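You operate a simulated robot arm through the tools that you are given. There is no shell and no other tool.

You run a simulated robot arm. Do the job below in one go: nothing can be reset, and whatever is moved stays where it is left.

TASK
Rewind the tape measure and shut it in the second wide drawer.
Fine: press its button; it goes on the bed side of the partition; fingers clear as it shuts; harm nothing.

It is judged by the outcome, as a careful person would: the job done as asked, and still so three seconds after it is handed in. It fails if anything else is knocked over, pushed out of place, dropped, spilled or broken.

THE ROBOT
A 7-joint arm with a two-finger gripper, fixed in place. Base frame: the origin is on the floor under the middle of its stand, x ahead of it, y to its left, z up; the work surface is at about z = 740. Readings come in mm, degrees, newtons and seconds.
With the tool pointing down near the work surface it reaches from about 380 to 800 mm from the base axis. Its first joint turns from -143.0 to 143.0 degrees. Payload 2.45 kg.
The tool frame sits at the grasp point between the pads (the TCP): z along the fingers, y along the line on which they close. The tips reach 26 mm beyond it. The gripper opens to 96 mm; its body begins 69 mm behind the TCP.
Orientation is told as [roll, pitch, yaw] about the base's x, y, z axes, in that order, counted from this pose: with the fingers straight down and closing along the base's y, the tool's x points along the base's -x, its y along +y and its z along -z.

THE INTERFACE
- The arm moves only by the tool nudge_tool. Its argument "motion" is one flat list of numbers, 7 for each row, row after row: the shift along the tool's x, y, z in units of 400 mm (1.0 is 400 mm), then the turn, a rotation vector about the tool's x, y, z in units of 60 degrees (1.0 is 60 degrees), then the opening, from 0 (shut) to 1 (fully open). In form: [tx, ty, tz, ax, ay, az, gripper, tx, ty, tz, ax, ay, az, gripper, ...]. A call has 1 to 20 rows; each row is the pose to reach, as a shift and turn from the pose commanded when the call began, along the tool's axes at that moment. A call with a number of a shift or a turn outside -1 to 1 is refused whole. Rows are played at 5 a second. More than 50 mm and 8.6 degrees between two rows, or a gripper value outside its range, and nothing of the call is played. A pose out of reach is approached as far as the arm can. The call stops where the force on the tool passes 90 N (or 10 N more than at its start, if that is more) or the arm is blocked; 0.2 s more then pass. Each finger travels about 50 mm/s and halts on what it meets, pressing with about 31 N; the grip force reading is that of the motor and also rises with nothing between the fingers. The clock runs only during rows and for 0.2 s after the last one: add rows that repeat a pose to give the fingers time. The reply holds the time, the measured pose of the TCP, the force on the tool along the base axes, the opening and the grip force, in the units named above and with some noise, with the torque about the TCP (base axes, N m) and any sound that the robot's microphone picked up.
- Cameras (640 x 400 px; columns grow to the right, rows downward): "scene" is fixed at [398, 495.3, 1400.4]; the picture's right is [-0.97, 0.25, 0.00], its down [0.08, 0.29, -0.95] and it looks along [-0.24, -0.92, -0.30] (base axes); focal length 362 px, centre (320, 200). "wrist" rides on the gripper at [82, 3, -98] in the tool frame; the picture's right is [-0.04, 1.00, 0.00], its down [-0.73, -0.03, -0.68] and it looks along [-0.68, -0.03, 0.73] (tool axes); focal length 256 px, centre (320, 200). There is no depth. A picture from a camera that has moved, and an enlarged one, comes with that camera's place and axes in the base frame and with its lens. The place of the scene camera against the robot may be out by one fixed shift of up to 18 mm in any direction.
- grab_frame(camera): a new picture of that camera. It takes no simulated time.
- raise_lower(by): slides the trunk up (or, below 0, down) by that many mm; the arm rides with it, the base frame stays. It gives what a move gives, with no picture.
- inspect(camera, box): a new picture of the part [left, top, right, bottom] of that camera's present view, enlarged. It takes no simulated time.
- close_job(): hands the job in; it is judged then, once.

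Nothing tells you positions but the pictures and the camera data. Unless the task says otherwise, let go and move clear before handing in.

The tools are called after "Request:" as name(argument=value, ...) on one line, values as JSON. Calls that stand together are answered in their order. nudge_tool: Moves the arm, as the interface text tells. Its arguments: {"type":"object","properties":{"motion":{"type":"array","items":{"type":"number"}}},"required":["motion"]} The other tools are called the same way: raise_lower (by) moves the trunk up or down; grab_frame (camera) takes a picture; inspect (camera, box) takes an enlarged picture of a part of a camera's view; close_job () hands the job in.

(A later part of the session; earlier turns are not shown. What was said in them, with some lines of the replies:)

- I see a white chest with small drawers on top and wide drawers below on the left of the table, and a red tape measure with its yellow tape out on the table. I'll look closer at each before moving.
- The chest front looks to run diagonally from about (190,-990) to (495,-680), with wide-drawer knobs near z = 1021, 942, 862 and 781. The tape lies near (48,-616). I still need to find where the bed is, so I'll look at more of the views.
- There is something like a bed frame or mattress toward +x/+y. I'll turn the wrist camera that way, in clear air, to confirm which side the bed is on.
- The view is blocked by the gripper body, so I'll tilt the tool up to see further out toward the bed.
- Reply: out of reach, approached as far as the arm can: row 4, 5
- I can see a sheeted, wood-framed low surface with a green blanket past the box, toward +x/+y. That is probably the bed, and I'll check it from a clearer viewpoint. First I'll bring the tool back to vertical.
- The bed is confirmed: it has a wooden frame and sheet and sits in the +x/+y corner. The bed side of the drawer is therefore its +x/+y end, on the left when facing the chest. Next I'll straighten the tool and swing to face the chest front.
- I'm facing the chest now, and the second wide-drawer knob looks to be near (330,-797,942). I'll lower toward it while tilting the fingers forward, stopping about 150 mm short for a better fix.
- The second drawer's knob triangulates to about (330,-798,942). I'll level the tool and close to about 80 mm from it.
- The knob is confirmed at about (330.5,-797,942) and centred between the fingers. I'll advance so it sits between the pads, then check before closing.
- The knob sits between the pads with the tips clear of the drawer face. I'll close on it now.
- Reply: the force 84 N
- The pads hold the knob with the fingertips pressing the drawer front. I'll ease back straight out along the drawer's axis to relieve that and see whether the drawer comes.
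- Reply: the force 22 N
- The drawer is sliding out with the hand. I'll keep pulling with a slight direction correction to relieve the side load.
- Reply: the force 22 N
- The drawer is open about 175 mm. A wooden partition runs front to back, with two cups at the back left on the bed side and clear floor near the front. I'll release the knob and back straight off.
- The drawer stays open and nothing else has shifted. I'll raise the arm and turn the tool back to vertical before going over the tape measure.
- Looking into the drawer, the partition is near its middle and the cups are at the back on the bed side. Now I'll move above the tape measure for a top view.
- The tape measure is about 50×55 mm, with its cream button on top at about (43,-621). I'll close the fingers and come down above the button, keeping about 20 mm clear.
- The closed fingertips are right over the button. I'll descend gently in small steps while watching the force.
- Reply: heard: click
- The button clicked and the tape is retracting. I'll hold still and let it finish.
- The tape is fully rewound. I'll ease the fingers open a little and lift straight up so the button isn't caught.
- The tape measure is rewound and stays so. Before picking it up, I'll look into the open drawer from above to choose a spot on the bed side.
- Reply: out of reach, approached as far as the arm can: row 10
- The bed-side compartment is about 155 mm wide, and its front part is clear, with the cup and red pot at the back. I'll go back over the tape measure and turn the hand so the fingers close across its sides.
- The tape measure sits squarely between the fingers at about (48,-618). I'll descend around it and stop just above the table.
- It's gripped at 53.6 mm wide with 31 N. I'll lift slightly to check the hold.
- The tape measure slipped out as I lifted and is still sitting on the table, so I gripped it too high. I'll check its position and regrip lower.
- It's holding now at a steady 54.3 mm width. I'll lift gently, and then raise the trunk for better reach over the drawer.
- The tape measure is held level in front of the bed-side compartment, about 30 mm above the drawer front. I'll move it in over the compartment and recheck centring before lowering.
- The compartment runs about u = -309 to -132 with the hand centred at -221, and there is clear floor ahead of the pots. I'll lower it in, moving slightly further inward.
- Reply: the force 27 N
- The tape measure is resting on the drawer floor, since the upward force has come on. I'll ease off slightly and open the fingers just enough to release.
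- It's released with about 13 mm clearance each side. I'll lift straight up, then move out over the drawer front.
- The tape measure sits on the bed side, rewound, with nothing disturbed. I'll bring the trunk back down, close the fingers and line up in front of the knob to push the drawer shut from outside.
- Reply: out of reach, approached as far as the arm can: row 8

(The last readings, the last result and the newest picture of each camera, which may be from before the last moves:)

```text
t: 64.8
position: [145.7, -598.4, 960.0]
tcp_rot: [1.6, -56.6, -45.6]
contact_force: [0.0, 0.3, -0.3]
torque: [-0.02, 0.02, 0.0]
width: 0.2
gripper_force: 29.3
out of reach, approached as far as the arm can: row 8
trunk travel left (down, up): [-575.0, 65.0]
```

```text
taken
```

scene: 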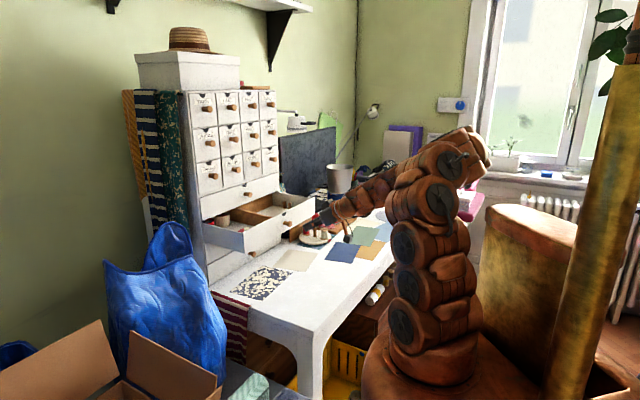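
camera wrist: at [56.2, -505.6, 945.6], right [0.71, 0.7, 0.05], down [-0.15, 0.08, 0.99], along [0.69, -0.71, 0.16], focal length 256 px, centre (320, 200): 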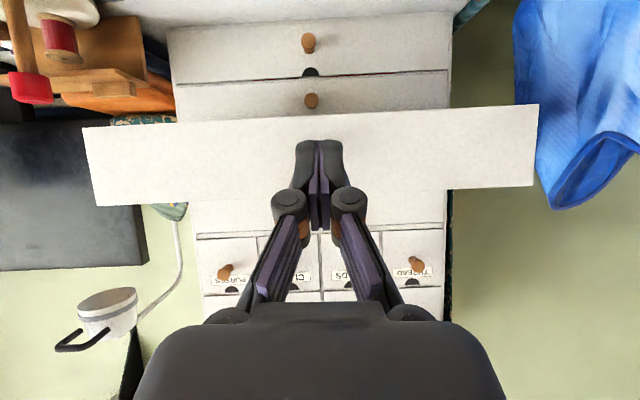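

Request:
nudge_tool(motion=[0.001, -0.0095, 0.015, 0.006, -0.102, -0.002, 0.3, 0.001, -0.019, 0.031, 0.012, -0.205, -0.004, 0.6, 0.002, -0.0285, 0.046, 0.018, -0.307, -0.0055, 0.6, 0.002, -0.0285, 0.046, 0.018, -0.307, -0.0055, 0.6, 0.002, -0.0285, 0.046, 0.018, -0.307, -0.0055, 0.6])

Request:
grab_frame(camera="wrist")

```text
t: 66.0
position: [148.4, -617.6, 948.5]
tcp_rot: [0.5, -75.0, -45.5]
contact_force: [0.3, 0.7, 0.6]
torque: [-0.01, -0.01, -0.01]
width: 57.6
gripper_force: 0.0
out of reach, approached as far as the arm can: row 1, 2
trunk travel left (down, up): [-575.0, 65.0]
```

```text
taken
camera wrist: at [67.8, -531.4, 894.4], right [0.71, 0.7, 0.04], down [-0.35, 0.31, 0.88], along [0.61, -0.65, 0.47], focal length 256 px, centre (320, 200)
```

wrist: 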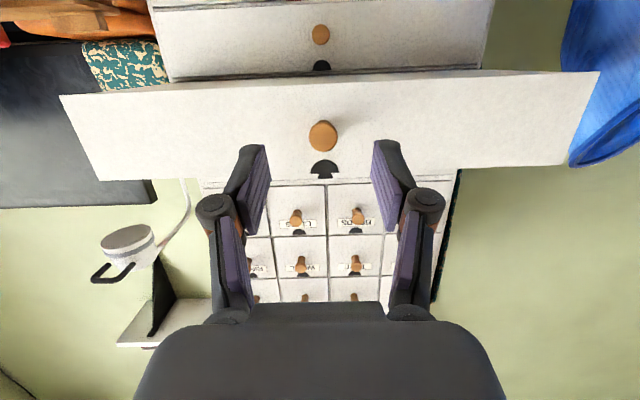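

The knob is confirmed straight ahead at about (205,-673,943). I'll close the fingers into a solid tip and advance to just short of it.

Request:
nudge_tool(motion=[0, 0, 0, 0, 0, 0, 0.3, 0, 0, 0, 0, 0, 0, 0, 0, 0, 0, 0, 0, 0, 0, -0.0065, 0.001, 0.024, 0, 0, 0, 0, -0.013, 0.0015, 0.048, 0, 0, 0, 0, -0.0194, 0.002, 0.0725, 0, 0, 0, 0, -0.0259, 0.0025, 0.0966, 0, 0, 0, 0])

Request:
grab_frame(camera="wrist")

Request:
inspect(camera="scene", box=[260, 190, 340, 250])

```text
t: 67.6
position: [176.2, -648.5, 948.3]
tcp_rot: [0.5, -74.9, -45.5]
contact_force: [-1.1, 0.1, 0.6]
torque: [0.0, 0.03, 0.0]
width: 0.0
gripper_force: 28.8
trunk travel left (down, up): [-575.0, 65.0]
```

```text
taken
camera wrist: at [96.7, -560.7, 895.3], right [0.71, 0.7, 0.04], down [-0.35, 0.31, 0.88], along [0.61, -0.65, 0.46], focal length 256 px, centre (320, 200)
```

wrist: 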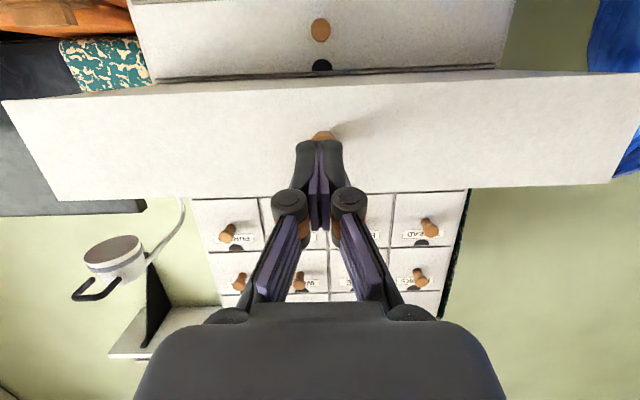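

```text
6.67 times, centred on (300, 220) of scene
camera zoom: at [398.0, 495.3, 1400.4], right [-0.97, 0.25, 0.0], down [0.08, 0.29, -0.95], along [-0.24, -0.92, -0.3], focal length 2411 px, centre (453, 67)
```

zoom: 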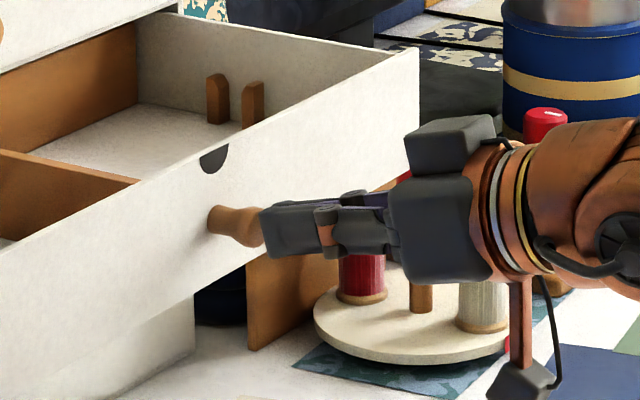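

Request:
nudge_tool(motion=[-0.0016, 0.003, 0.006, 0, 0, 0, 0, -0.0032, 0.005, 0.0121, 0, 0, 0, 0, -0.0049, 0.005, 0.0181, 0, 0, 0, 0, -0.0065, 0.005, 0.0242, 0, 0, 0, 0, -0.0078, 0.005, 0.029, 0, 0, 0, 0])

Request:
inspect(camera="scene", box=[260, 190, 340, 250])

Request:
inspect(camera="wrist", box=[240, 80, 400, 200])

```text
t: 68.8
position: [187.1, -653.9, 948.7]
tcp_rot: [0.6, -75.0, -45.3]
contact_force: [-0.2, -0.3, 0.1]
torque: [-0.01, 0.01, 0.01]
width: 0.0
gripper_force: 28.4
trunk travel left (down, up): [-575.0, 65.0]
```

```text
6.67 times, centred on (300, 220) of scene
camera zoom: at [398.0, 495.3, 1400.4], right [-0.97, 0.25, 0.0], down [0.08, 0.29, -0.95], along [-0.24, -0.92, -0.3], focal length 2411 px, centre (453, 67)
```

zoom: 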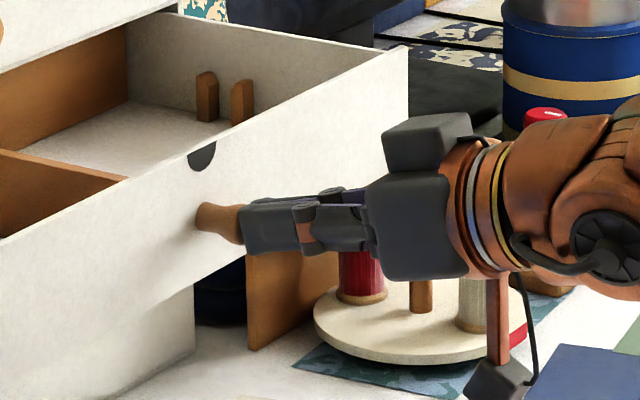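

```text
3.33 times, centred on (320, 140) of wrist
camera zoom: at [106.6, -567.5, 895.2], right [0.71, 0.7, 0.04], down [-0.35, 0.31, 0.88], along [0.61, -0.65, 0.46], focal length 853 px, centre (320, 400)
```

zoom: 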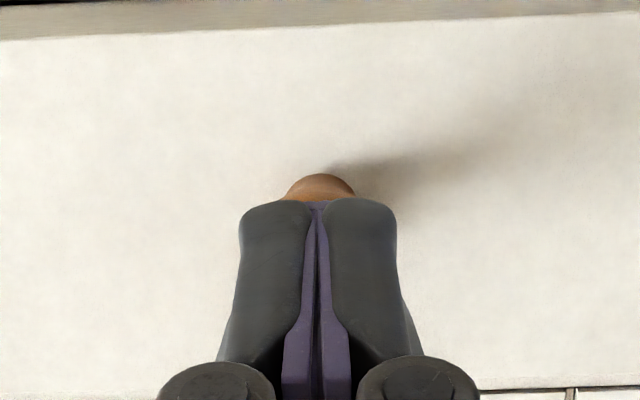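

The drawer is already gliding in on the knob push, with the fingers wholly outside. I'll push on slowly.

Request:
nudge_tool(motion=[-0.0026, 0, 0.0097, 0, 0, 0, 0, -0.0065, 0.0001, 0.0242, 0, 0, 0, 0, -0.0116, 0.0002, 0.0435, 0, 0, 0, 0, -0.0168, 0.0003, 0.0628, 0, 0, 0, 0, -0.022, 0.0004, 0.0821, 0, 0, 0, 0, -0.0272, 0.0006, 0.1014, 0, 0, 0, 0, -0.0323, 0.0007, 0.1208, 0, 0, 0, 0, -0.0375, 0.0008, 0.1401, 0, 0, 0, 0, -0.0414, 0.0009, 0.1546, 0, 0, 0, 0, -0.044, 0.0009, 0.1642, 0, 0, 0, 0])

Request:
grab_frame(camera="wrist")

Request:
inspect(camera="scene", box=[190, 160, 330, 270])

```text
t: 71.0
position: [236.4, -700.3, 946.3]
tcp_rot: [0.7, -75.1, -45.5]
contact_force: [0.0, 0.1, 0.0]
torque: [-0.02, 0.03, -0.02]
width: 0.1
gripper_force: 28.3
trunk travel left (down, up): [-575.0, 65.0]
```

```text
taken
camera wrist: at [155.8, -614.1, 893.8], right [0.71, 0.7, 0.04], down [-0.35, 0.31, 0.88], along [0.61, -0.65, 0.47], focal length 256 px, centre (320, 200)
```

wrist: 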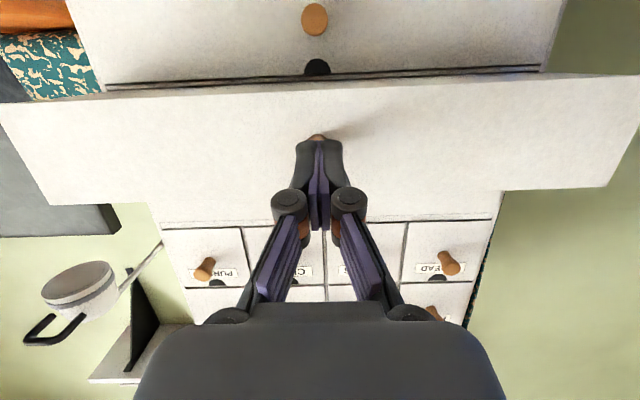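

```text
3.64 times, centred on (260, 215) of scene
camera zoom: at [398.0, 495.3, 1400.4], right [-0.97, 0.25, 0.0], down [0.08, 0.29, -0.95], along [-0.24, -0.92, -0.3], focal length 1315 px, centre (538, 146)
```

zoom: 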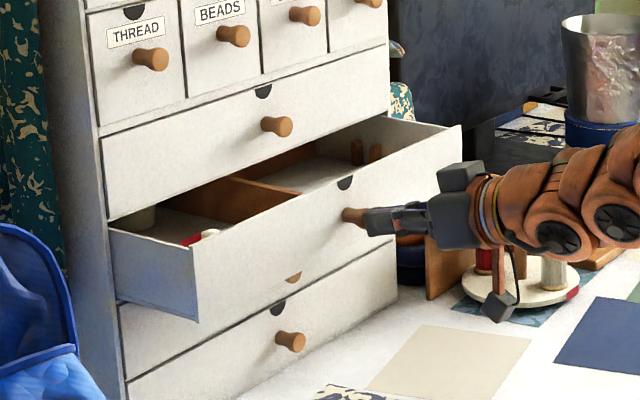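

Request:
nudge_tool(motion=[-0.0036, 0, 0.0094, 0, 0, 0, 0, -0.0085, 0.0001, 0.0236, 0, 0, 0, 0, -0.0146, 0.0002, 0.0427, 0, 0, 0, 0, -0.0208, 0.0003, 0.0618, 0, 0, 0, 0, -0.0268, 0.0004, 0.0808, 0, 0, 0, 0, -0.032, 0.0006, 0.1001, 0, 0, 0, 0, -0.0371, 0.0007, 0.1195, 0, 0, 0, 0, -0.0423, 0.0008, 0.1388, 0, 0, 0, 0, -0.0475, 0.0009, 0.1581, 0, 0, 0, 0, -0.0527, 0.001, 0.1774, 0, 0, 0, 0, -0.0578, 0.0011, 0.1967, 0, 0, 0, 0, -0.0617, 0.0012, 0.2112, 0, 0, 0, 0])

Request:
grab_frame(camera="wrist")

Request:
inspect(camera="scene", box=[190, 160, 330, 270])

```text
t: 73.6
position: [296.6, -761.3, 949.4]
tcp_rot: [0.5, -74.9, -45.5]
contact_force: [0.3, 0.0, -0.7]
torque: [0.02, -0.03, 0.03]
width: 0.0
gripper_force: 28.0
trunk travel left (down, up): [-575.0, 65.0]
```

```text
taken
camera wrist: at [217.1, -675.9, 896.4], right [0.71, 0.7, 0.04], down [-0.35, 0.31, 0.88], along [0.61, -0.65, 0.46], focal length 256 px, centre (320, 200)
```

wrist: 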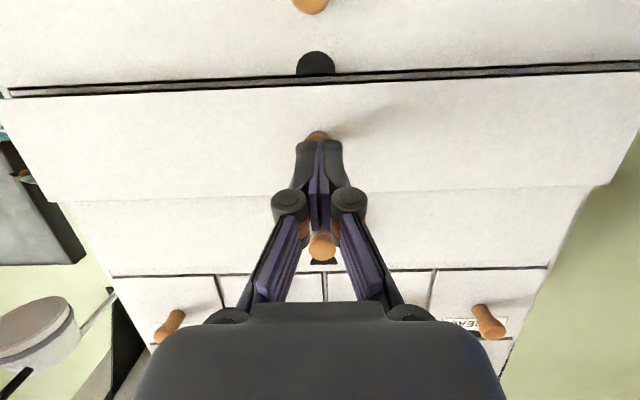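

```text
3.64 times, centred on (260, 215) of scene
camera zoom: at [398.0, 495.3, 1400.4], right [-0.97, 0.25, 0.0], down [0.08, 0.29, -0.95], along [-0.24, -0.92, -0.3], focal length 1315 px, centre (538, 146)
```

zoom: 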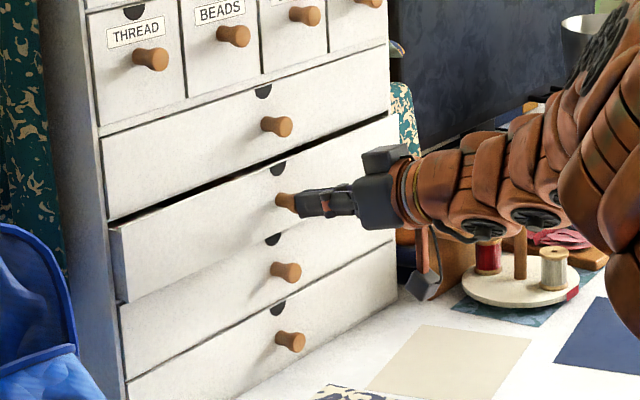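

Request:
nudge_tool(motion=[-0.0019, 0, 0.0072, 0, 0, 0, 0, -0.0039, 0.0001, 0.0145, 0, 0, 0, 0, -0.0058, 0.0001, 0.0217, 0, 0, 0, 0, -0.0078, 0.0002, 0.029, 0, 0, 0, 0, -0.0097, 0.0002, 0.0362, 0, 0, 0, 0, -0.011, 0.0002, 0.0411, 0, 0, 0, 0])

Request:
inspect(camera="scene", box=[190, 160, 330, 270])

Request:
grab_frame(camera="wrist")

```text
t: 75.0
position: [307.5, -769.6, 949.7]
tcp_rot: [0.4, -74.9, -45.3]
contact_force: [-25.1, 54.9, -4.6]
torque: [-0.02, -0.02, 0.46]
width: 6.0
gripper_force: 28.2
trunk travel left (down, up): [-575.0, 65.0]
```

```text
3.64 times, centred on (260, 215) of scene
camera zoom: at [398.0, 495.3, 1400.4], right [-0.97, 0.25, 0.0], down [0.08, 0.29, -0.95], along [-0.24, -0.92, -0.3], focal length 1315 px, centre (538, 146)
```

zoom: 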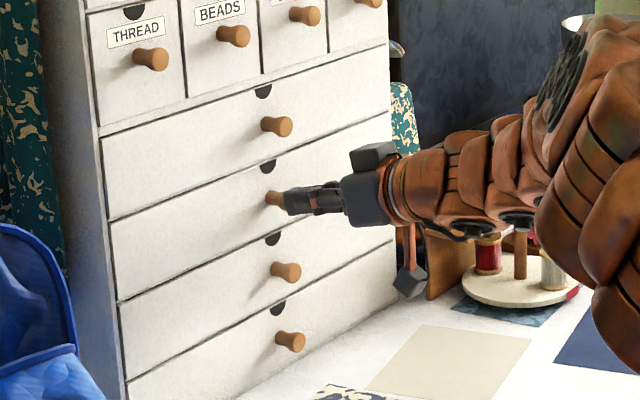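

```text
taken
camera wrist: at [227.7, -685.2, 896.9], right [0.71, 0.7, 0.04], down [-0.35, 0.31, 0.88], along [0.61, -0.65, 0.46], focal length 256 px, centre (320, 200)
```

wrist: 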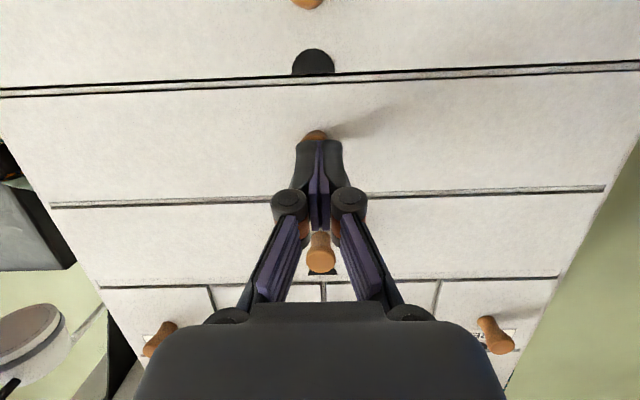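

The drawer is shut against its stop, flush with its neighbours. I'll ease back and confirm that it stays closed.

Request:
nudge_tool(motion=[0.0016, 0, -0.006, 0, 0, 0, 0, 0.0032, 0, -0.0121, 0, 0, 0, 0, 0.0052, 0, -0.0193, 0, 0, 0, 0, 0.0078, 0, -0.029, 0, 0, 0, 0])

Request:
inspect(camera="scene", box=[190, 160, 330, 270])

Request:
grab_frame(camera="wrist")

```text
t: 76.0
position: [302.3, -766.8, 950.5]
tcp_rot: [0.1, -74.9, -45.1]
contact_force: [-0.1, -0.5, 0.4]
torque: [0.0, 0.03, -0.02]
width: 0.0
gripper_force: 27.5
trunk travel left (down, up): [-575.0, 65.0]
```

```text
3.64 times, centred on (260, 215) of scene
camera zoom: at [398.0, 495.3, 1400.4], right [-0.97, 0.25, 0.0], down [0.08, 0.29, -0.95], along [-0.24, -0.92, -0.3], focal length 1315 px, centre (538, 146)
```

zoom: 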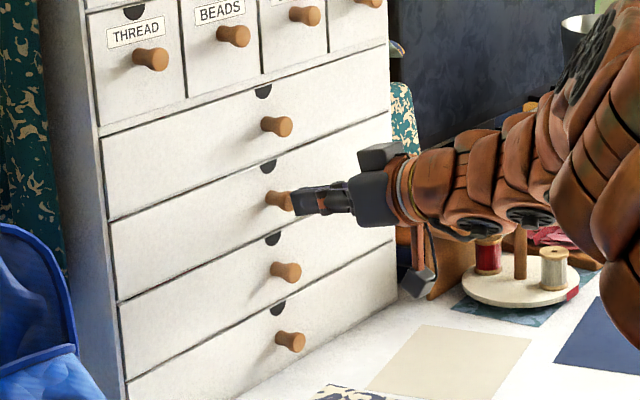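

```text
taken
camera wrist: at [220.9, -680.2, 897.7], right [0.71, 0.7, 0.04], down [-0.35, 0.31, 0.88], along [0.61, -0.65, 0.47], focal length 256 px, centre (320, 200)
```

wrist: 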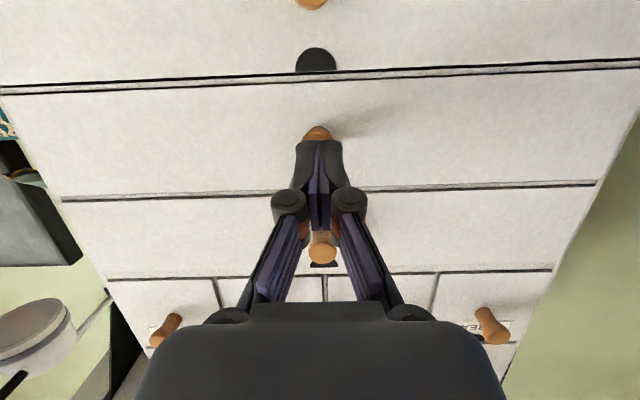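

It stays shut. I'll back well clear and take a last look at everything.

Request:
nudge_tool(motion=[0.0194, 0, -0.0725, 0, 0, 0, 0, 0.0388, 0, -0.145, 0, 0, 0, 0, 0.0582, 0, -0.2174, 0, 0, 0, 0, 0.0776, 0, -0.29, 0, 0, 0, 0, 0.097, 0, -0.362, 0, 0, 0, 0])

Request:
grab_frame(camera="scene")

Request:
inspect(camera="scene", box=[190, 160, 290, 270])

Request:
grab_frame(camera="wrist")

```text
t: 77.2
position: [198.5, -659.6, 948.0]
tcp_rot: [0.3, -74.9, -45.1]
contact_force: [0.9, -0.3, 0.5]
torque: [-0.03, 0.0, 0.0]
width: 0.0
gripper_force: 28.6
trunk travel left (down, up): [-575.0, 65.0]
```

```text
taken
```

scene: 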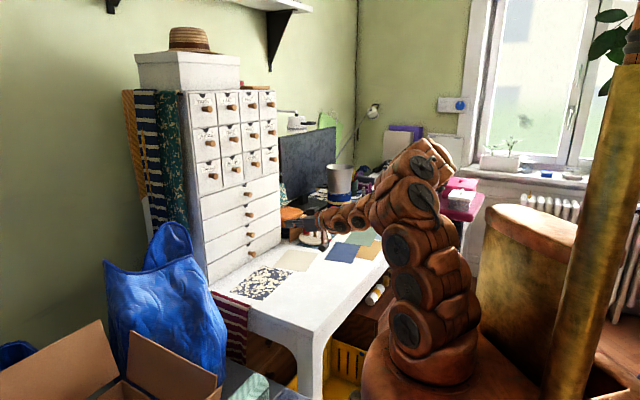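

```text
3.64 times, centred on (240, 215) of scene
camera zoom: at [398.0, 495.3, 1400.4], right [-0.97, 0.25, 0.0], down [0.08, 0.29, -0.95], along [-0.24, -0.92, -0.3], focal length 1315 px, centre (611, 146)
```

zoom: 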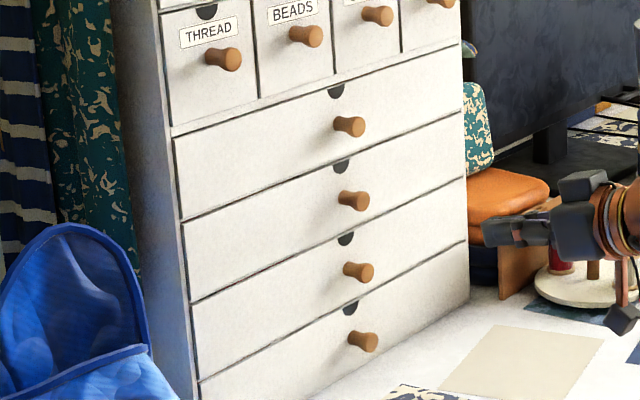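

```text
taken
camera wrist: at [117.7, -573.6, 894.9], right [0.71, 0.7, 0.04], down [-0.35, 0.31, 0.88], along [0.61, -0.65, 0.46], focal length 256 px, centre (320, 200)
```

wrist: 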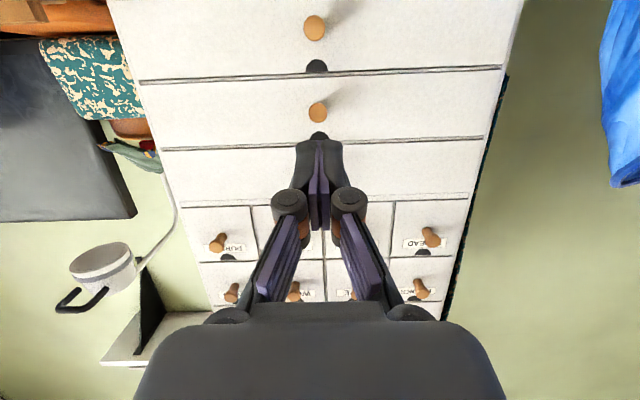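

Final look: the second wide drawer is flush and its knob is back at its original place. The rewound tape measure is inside on the bed side, the hand is clear, and nothing else has moved. Handing in.

Request:
close_job()

```text
The job is handed in.
```

The tape measure is rewound and shut in the second wide drawer, counting from the top, on the bed side of the partition.

- **Rewinding:** I pressed the button, heard it click, and the tape ran all the way in. It was still rewound when I set it down in the drawer.
- **Grip slip:** on my first try the tape measure slipped out of the grip as I started to lift and stayed on the table. It shifted a few millimetres. I gripped it lower and the second lift held.
- **Placement:** I took the bed to be the wood-framed one in the far corner, past the cardboard box. That makes the left half of the drawer, seen from the front, the bed side. The tape measure sits near the front there, clear of the two pots at the back.
- **Closing:** I pushed the drawer shut by its knob with the fingers outside. It came up against its stop, and the knob is back where it started.

In the last pictures nothing else looked moved, and the arm was clear of the chest when I handed in.
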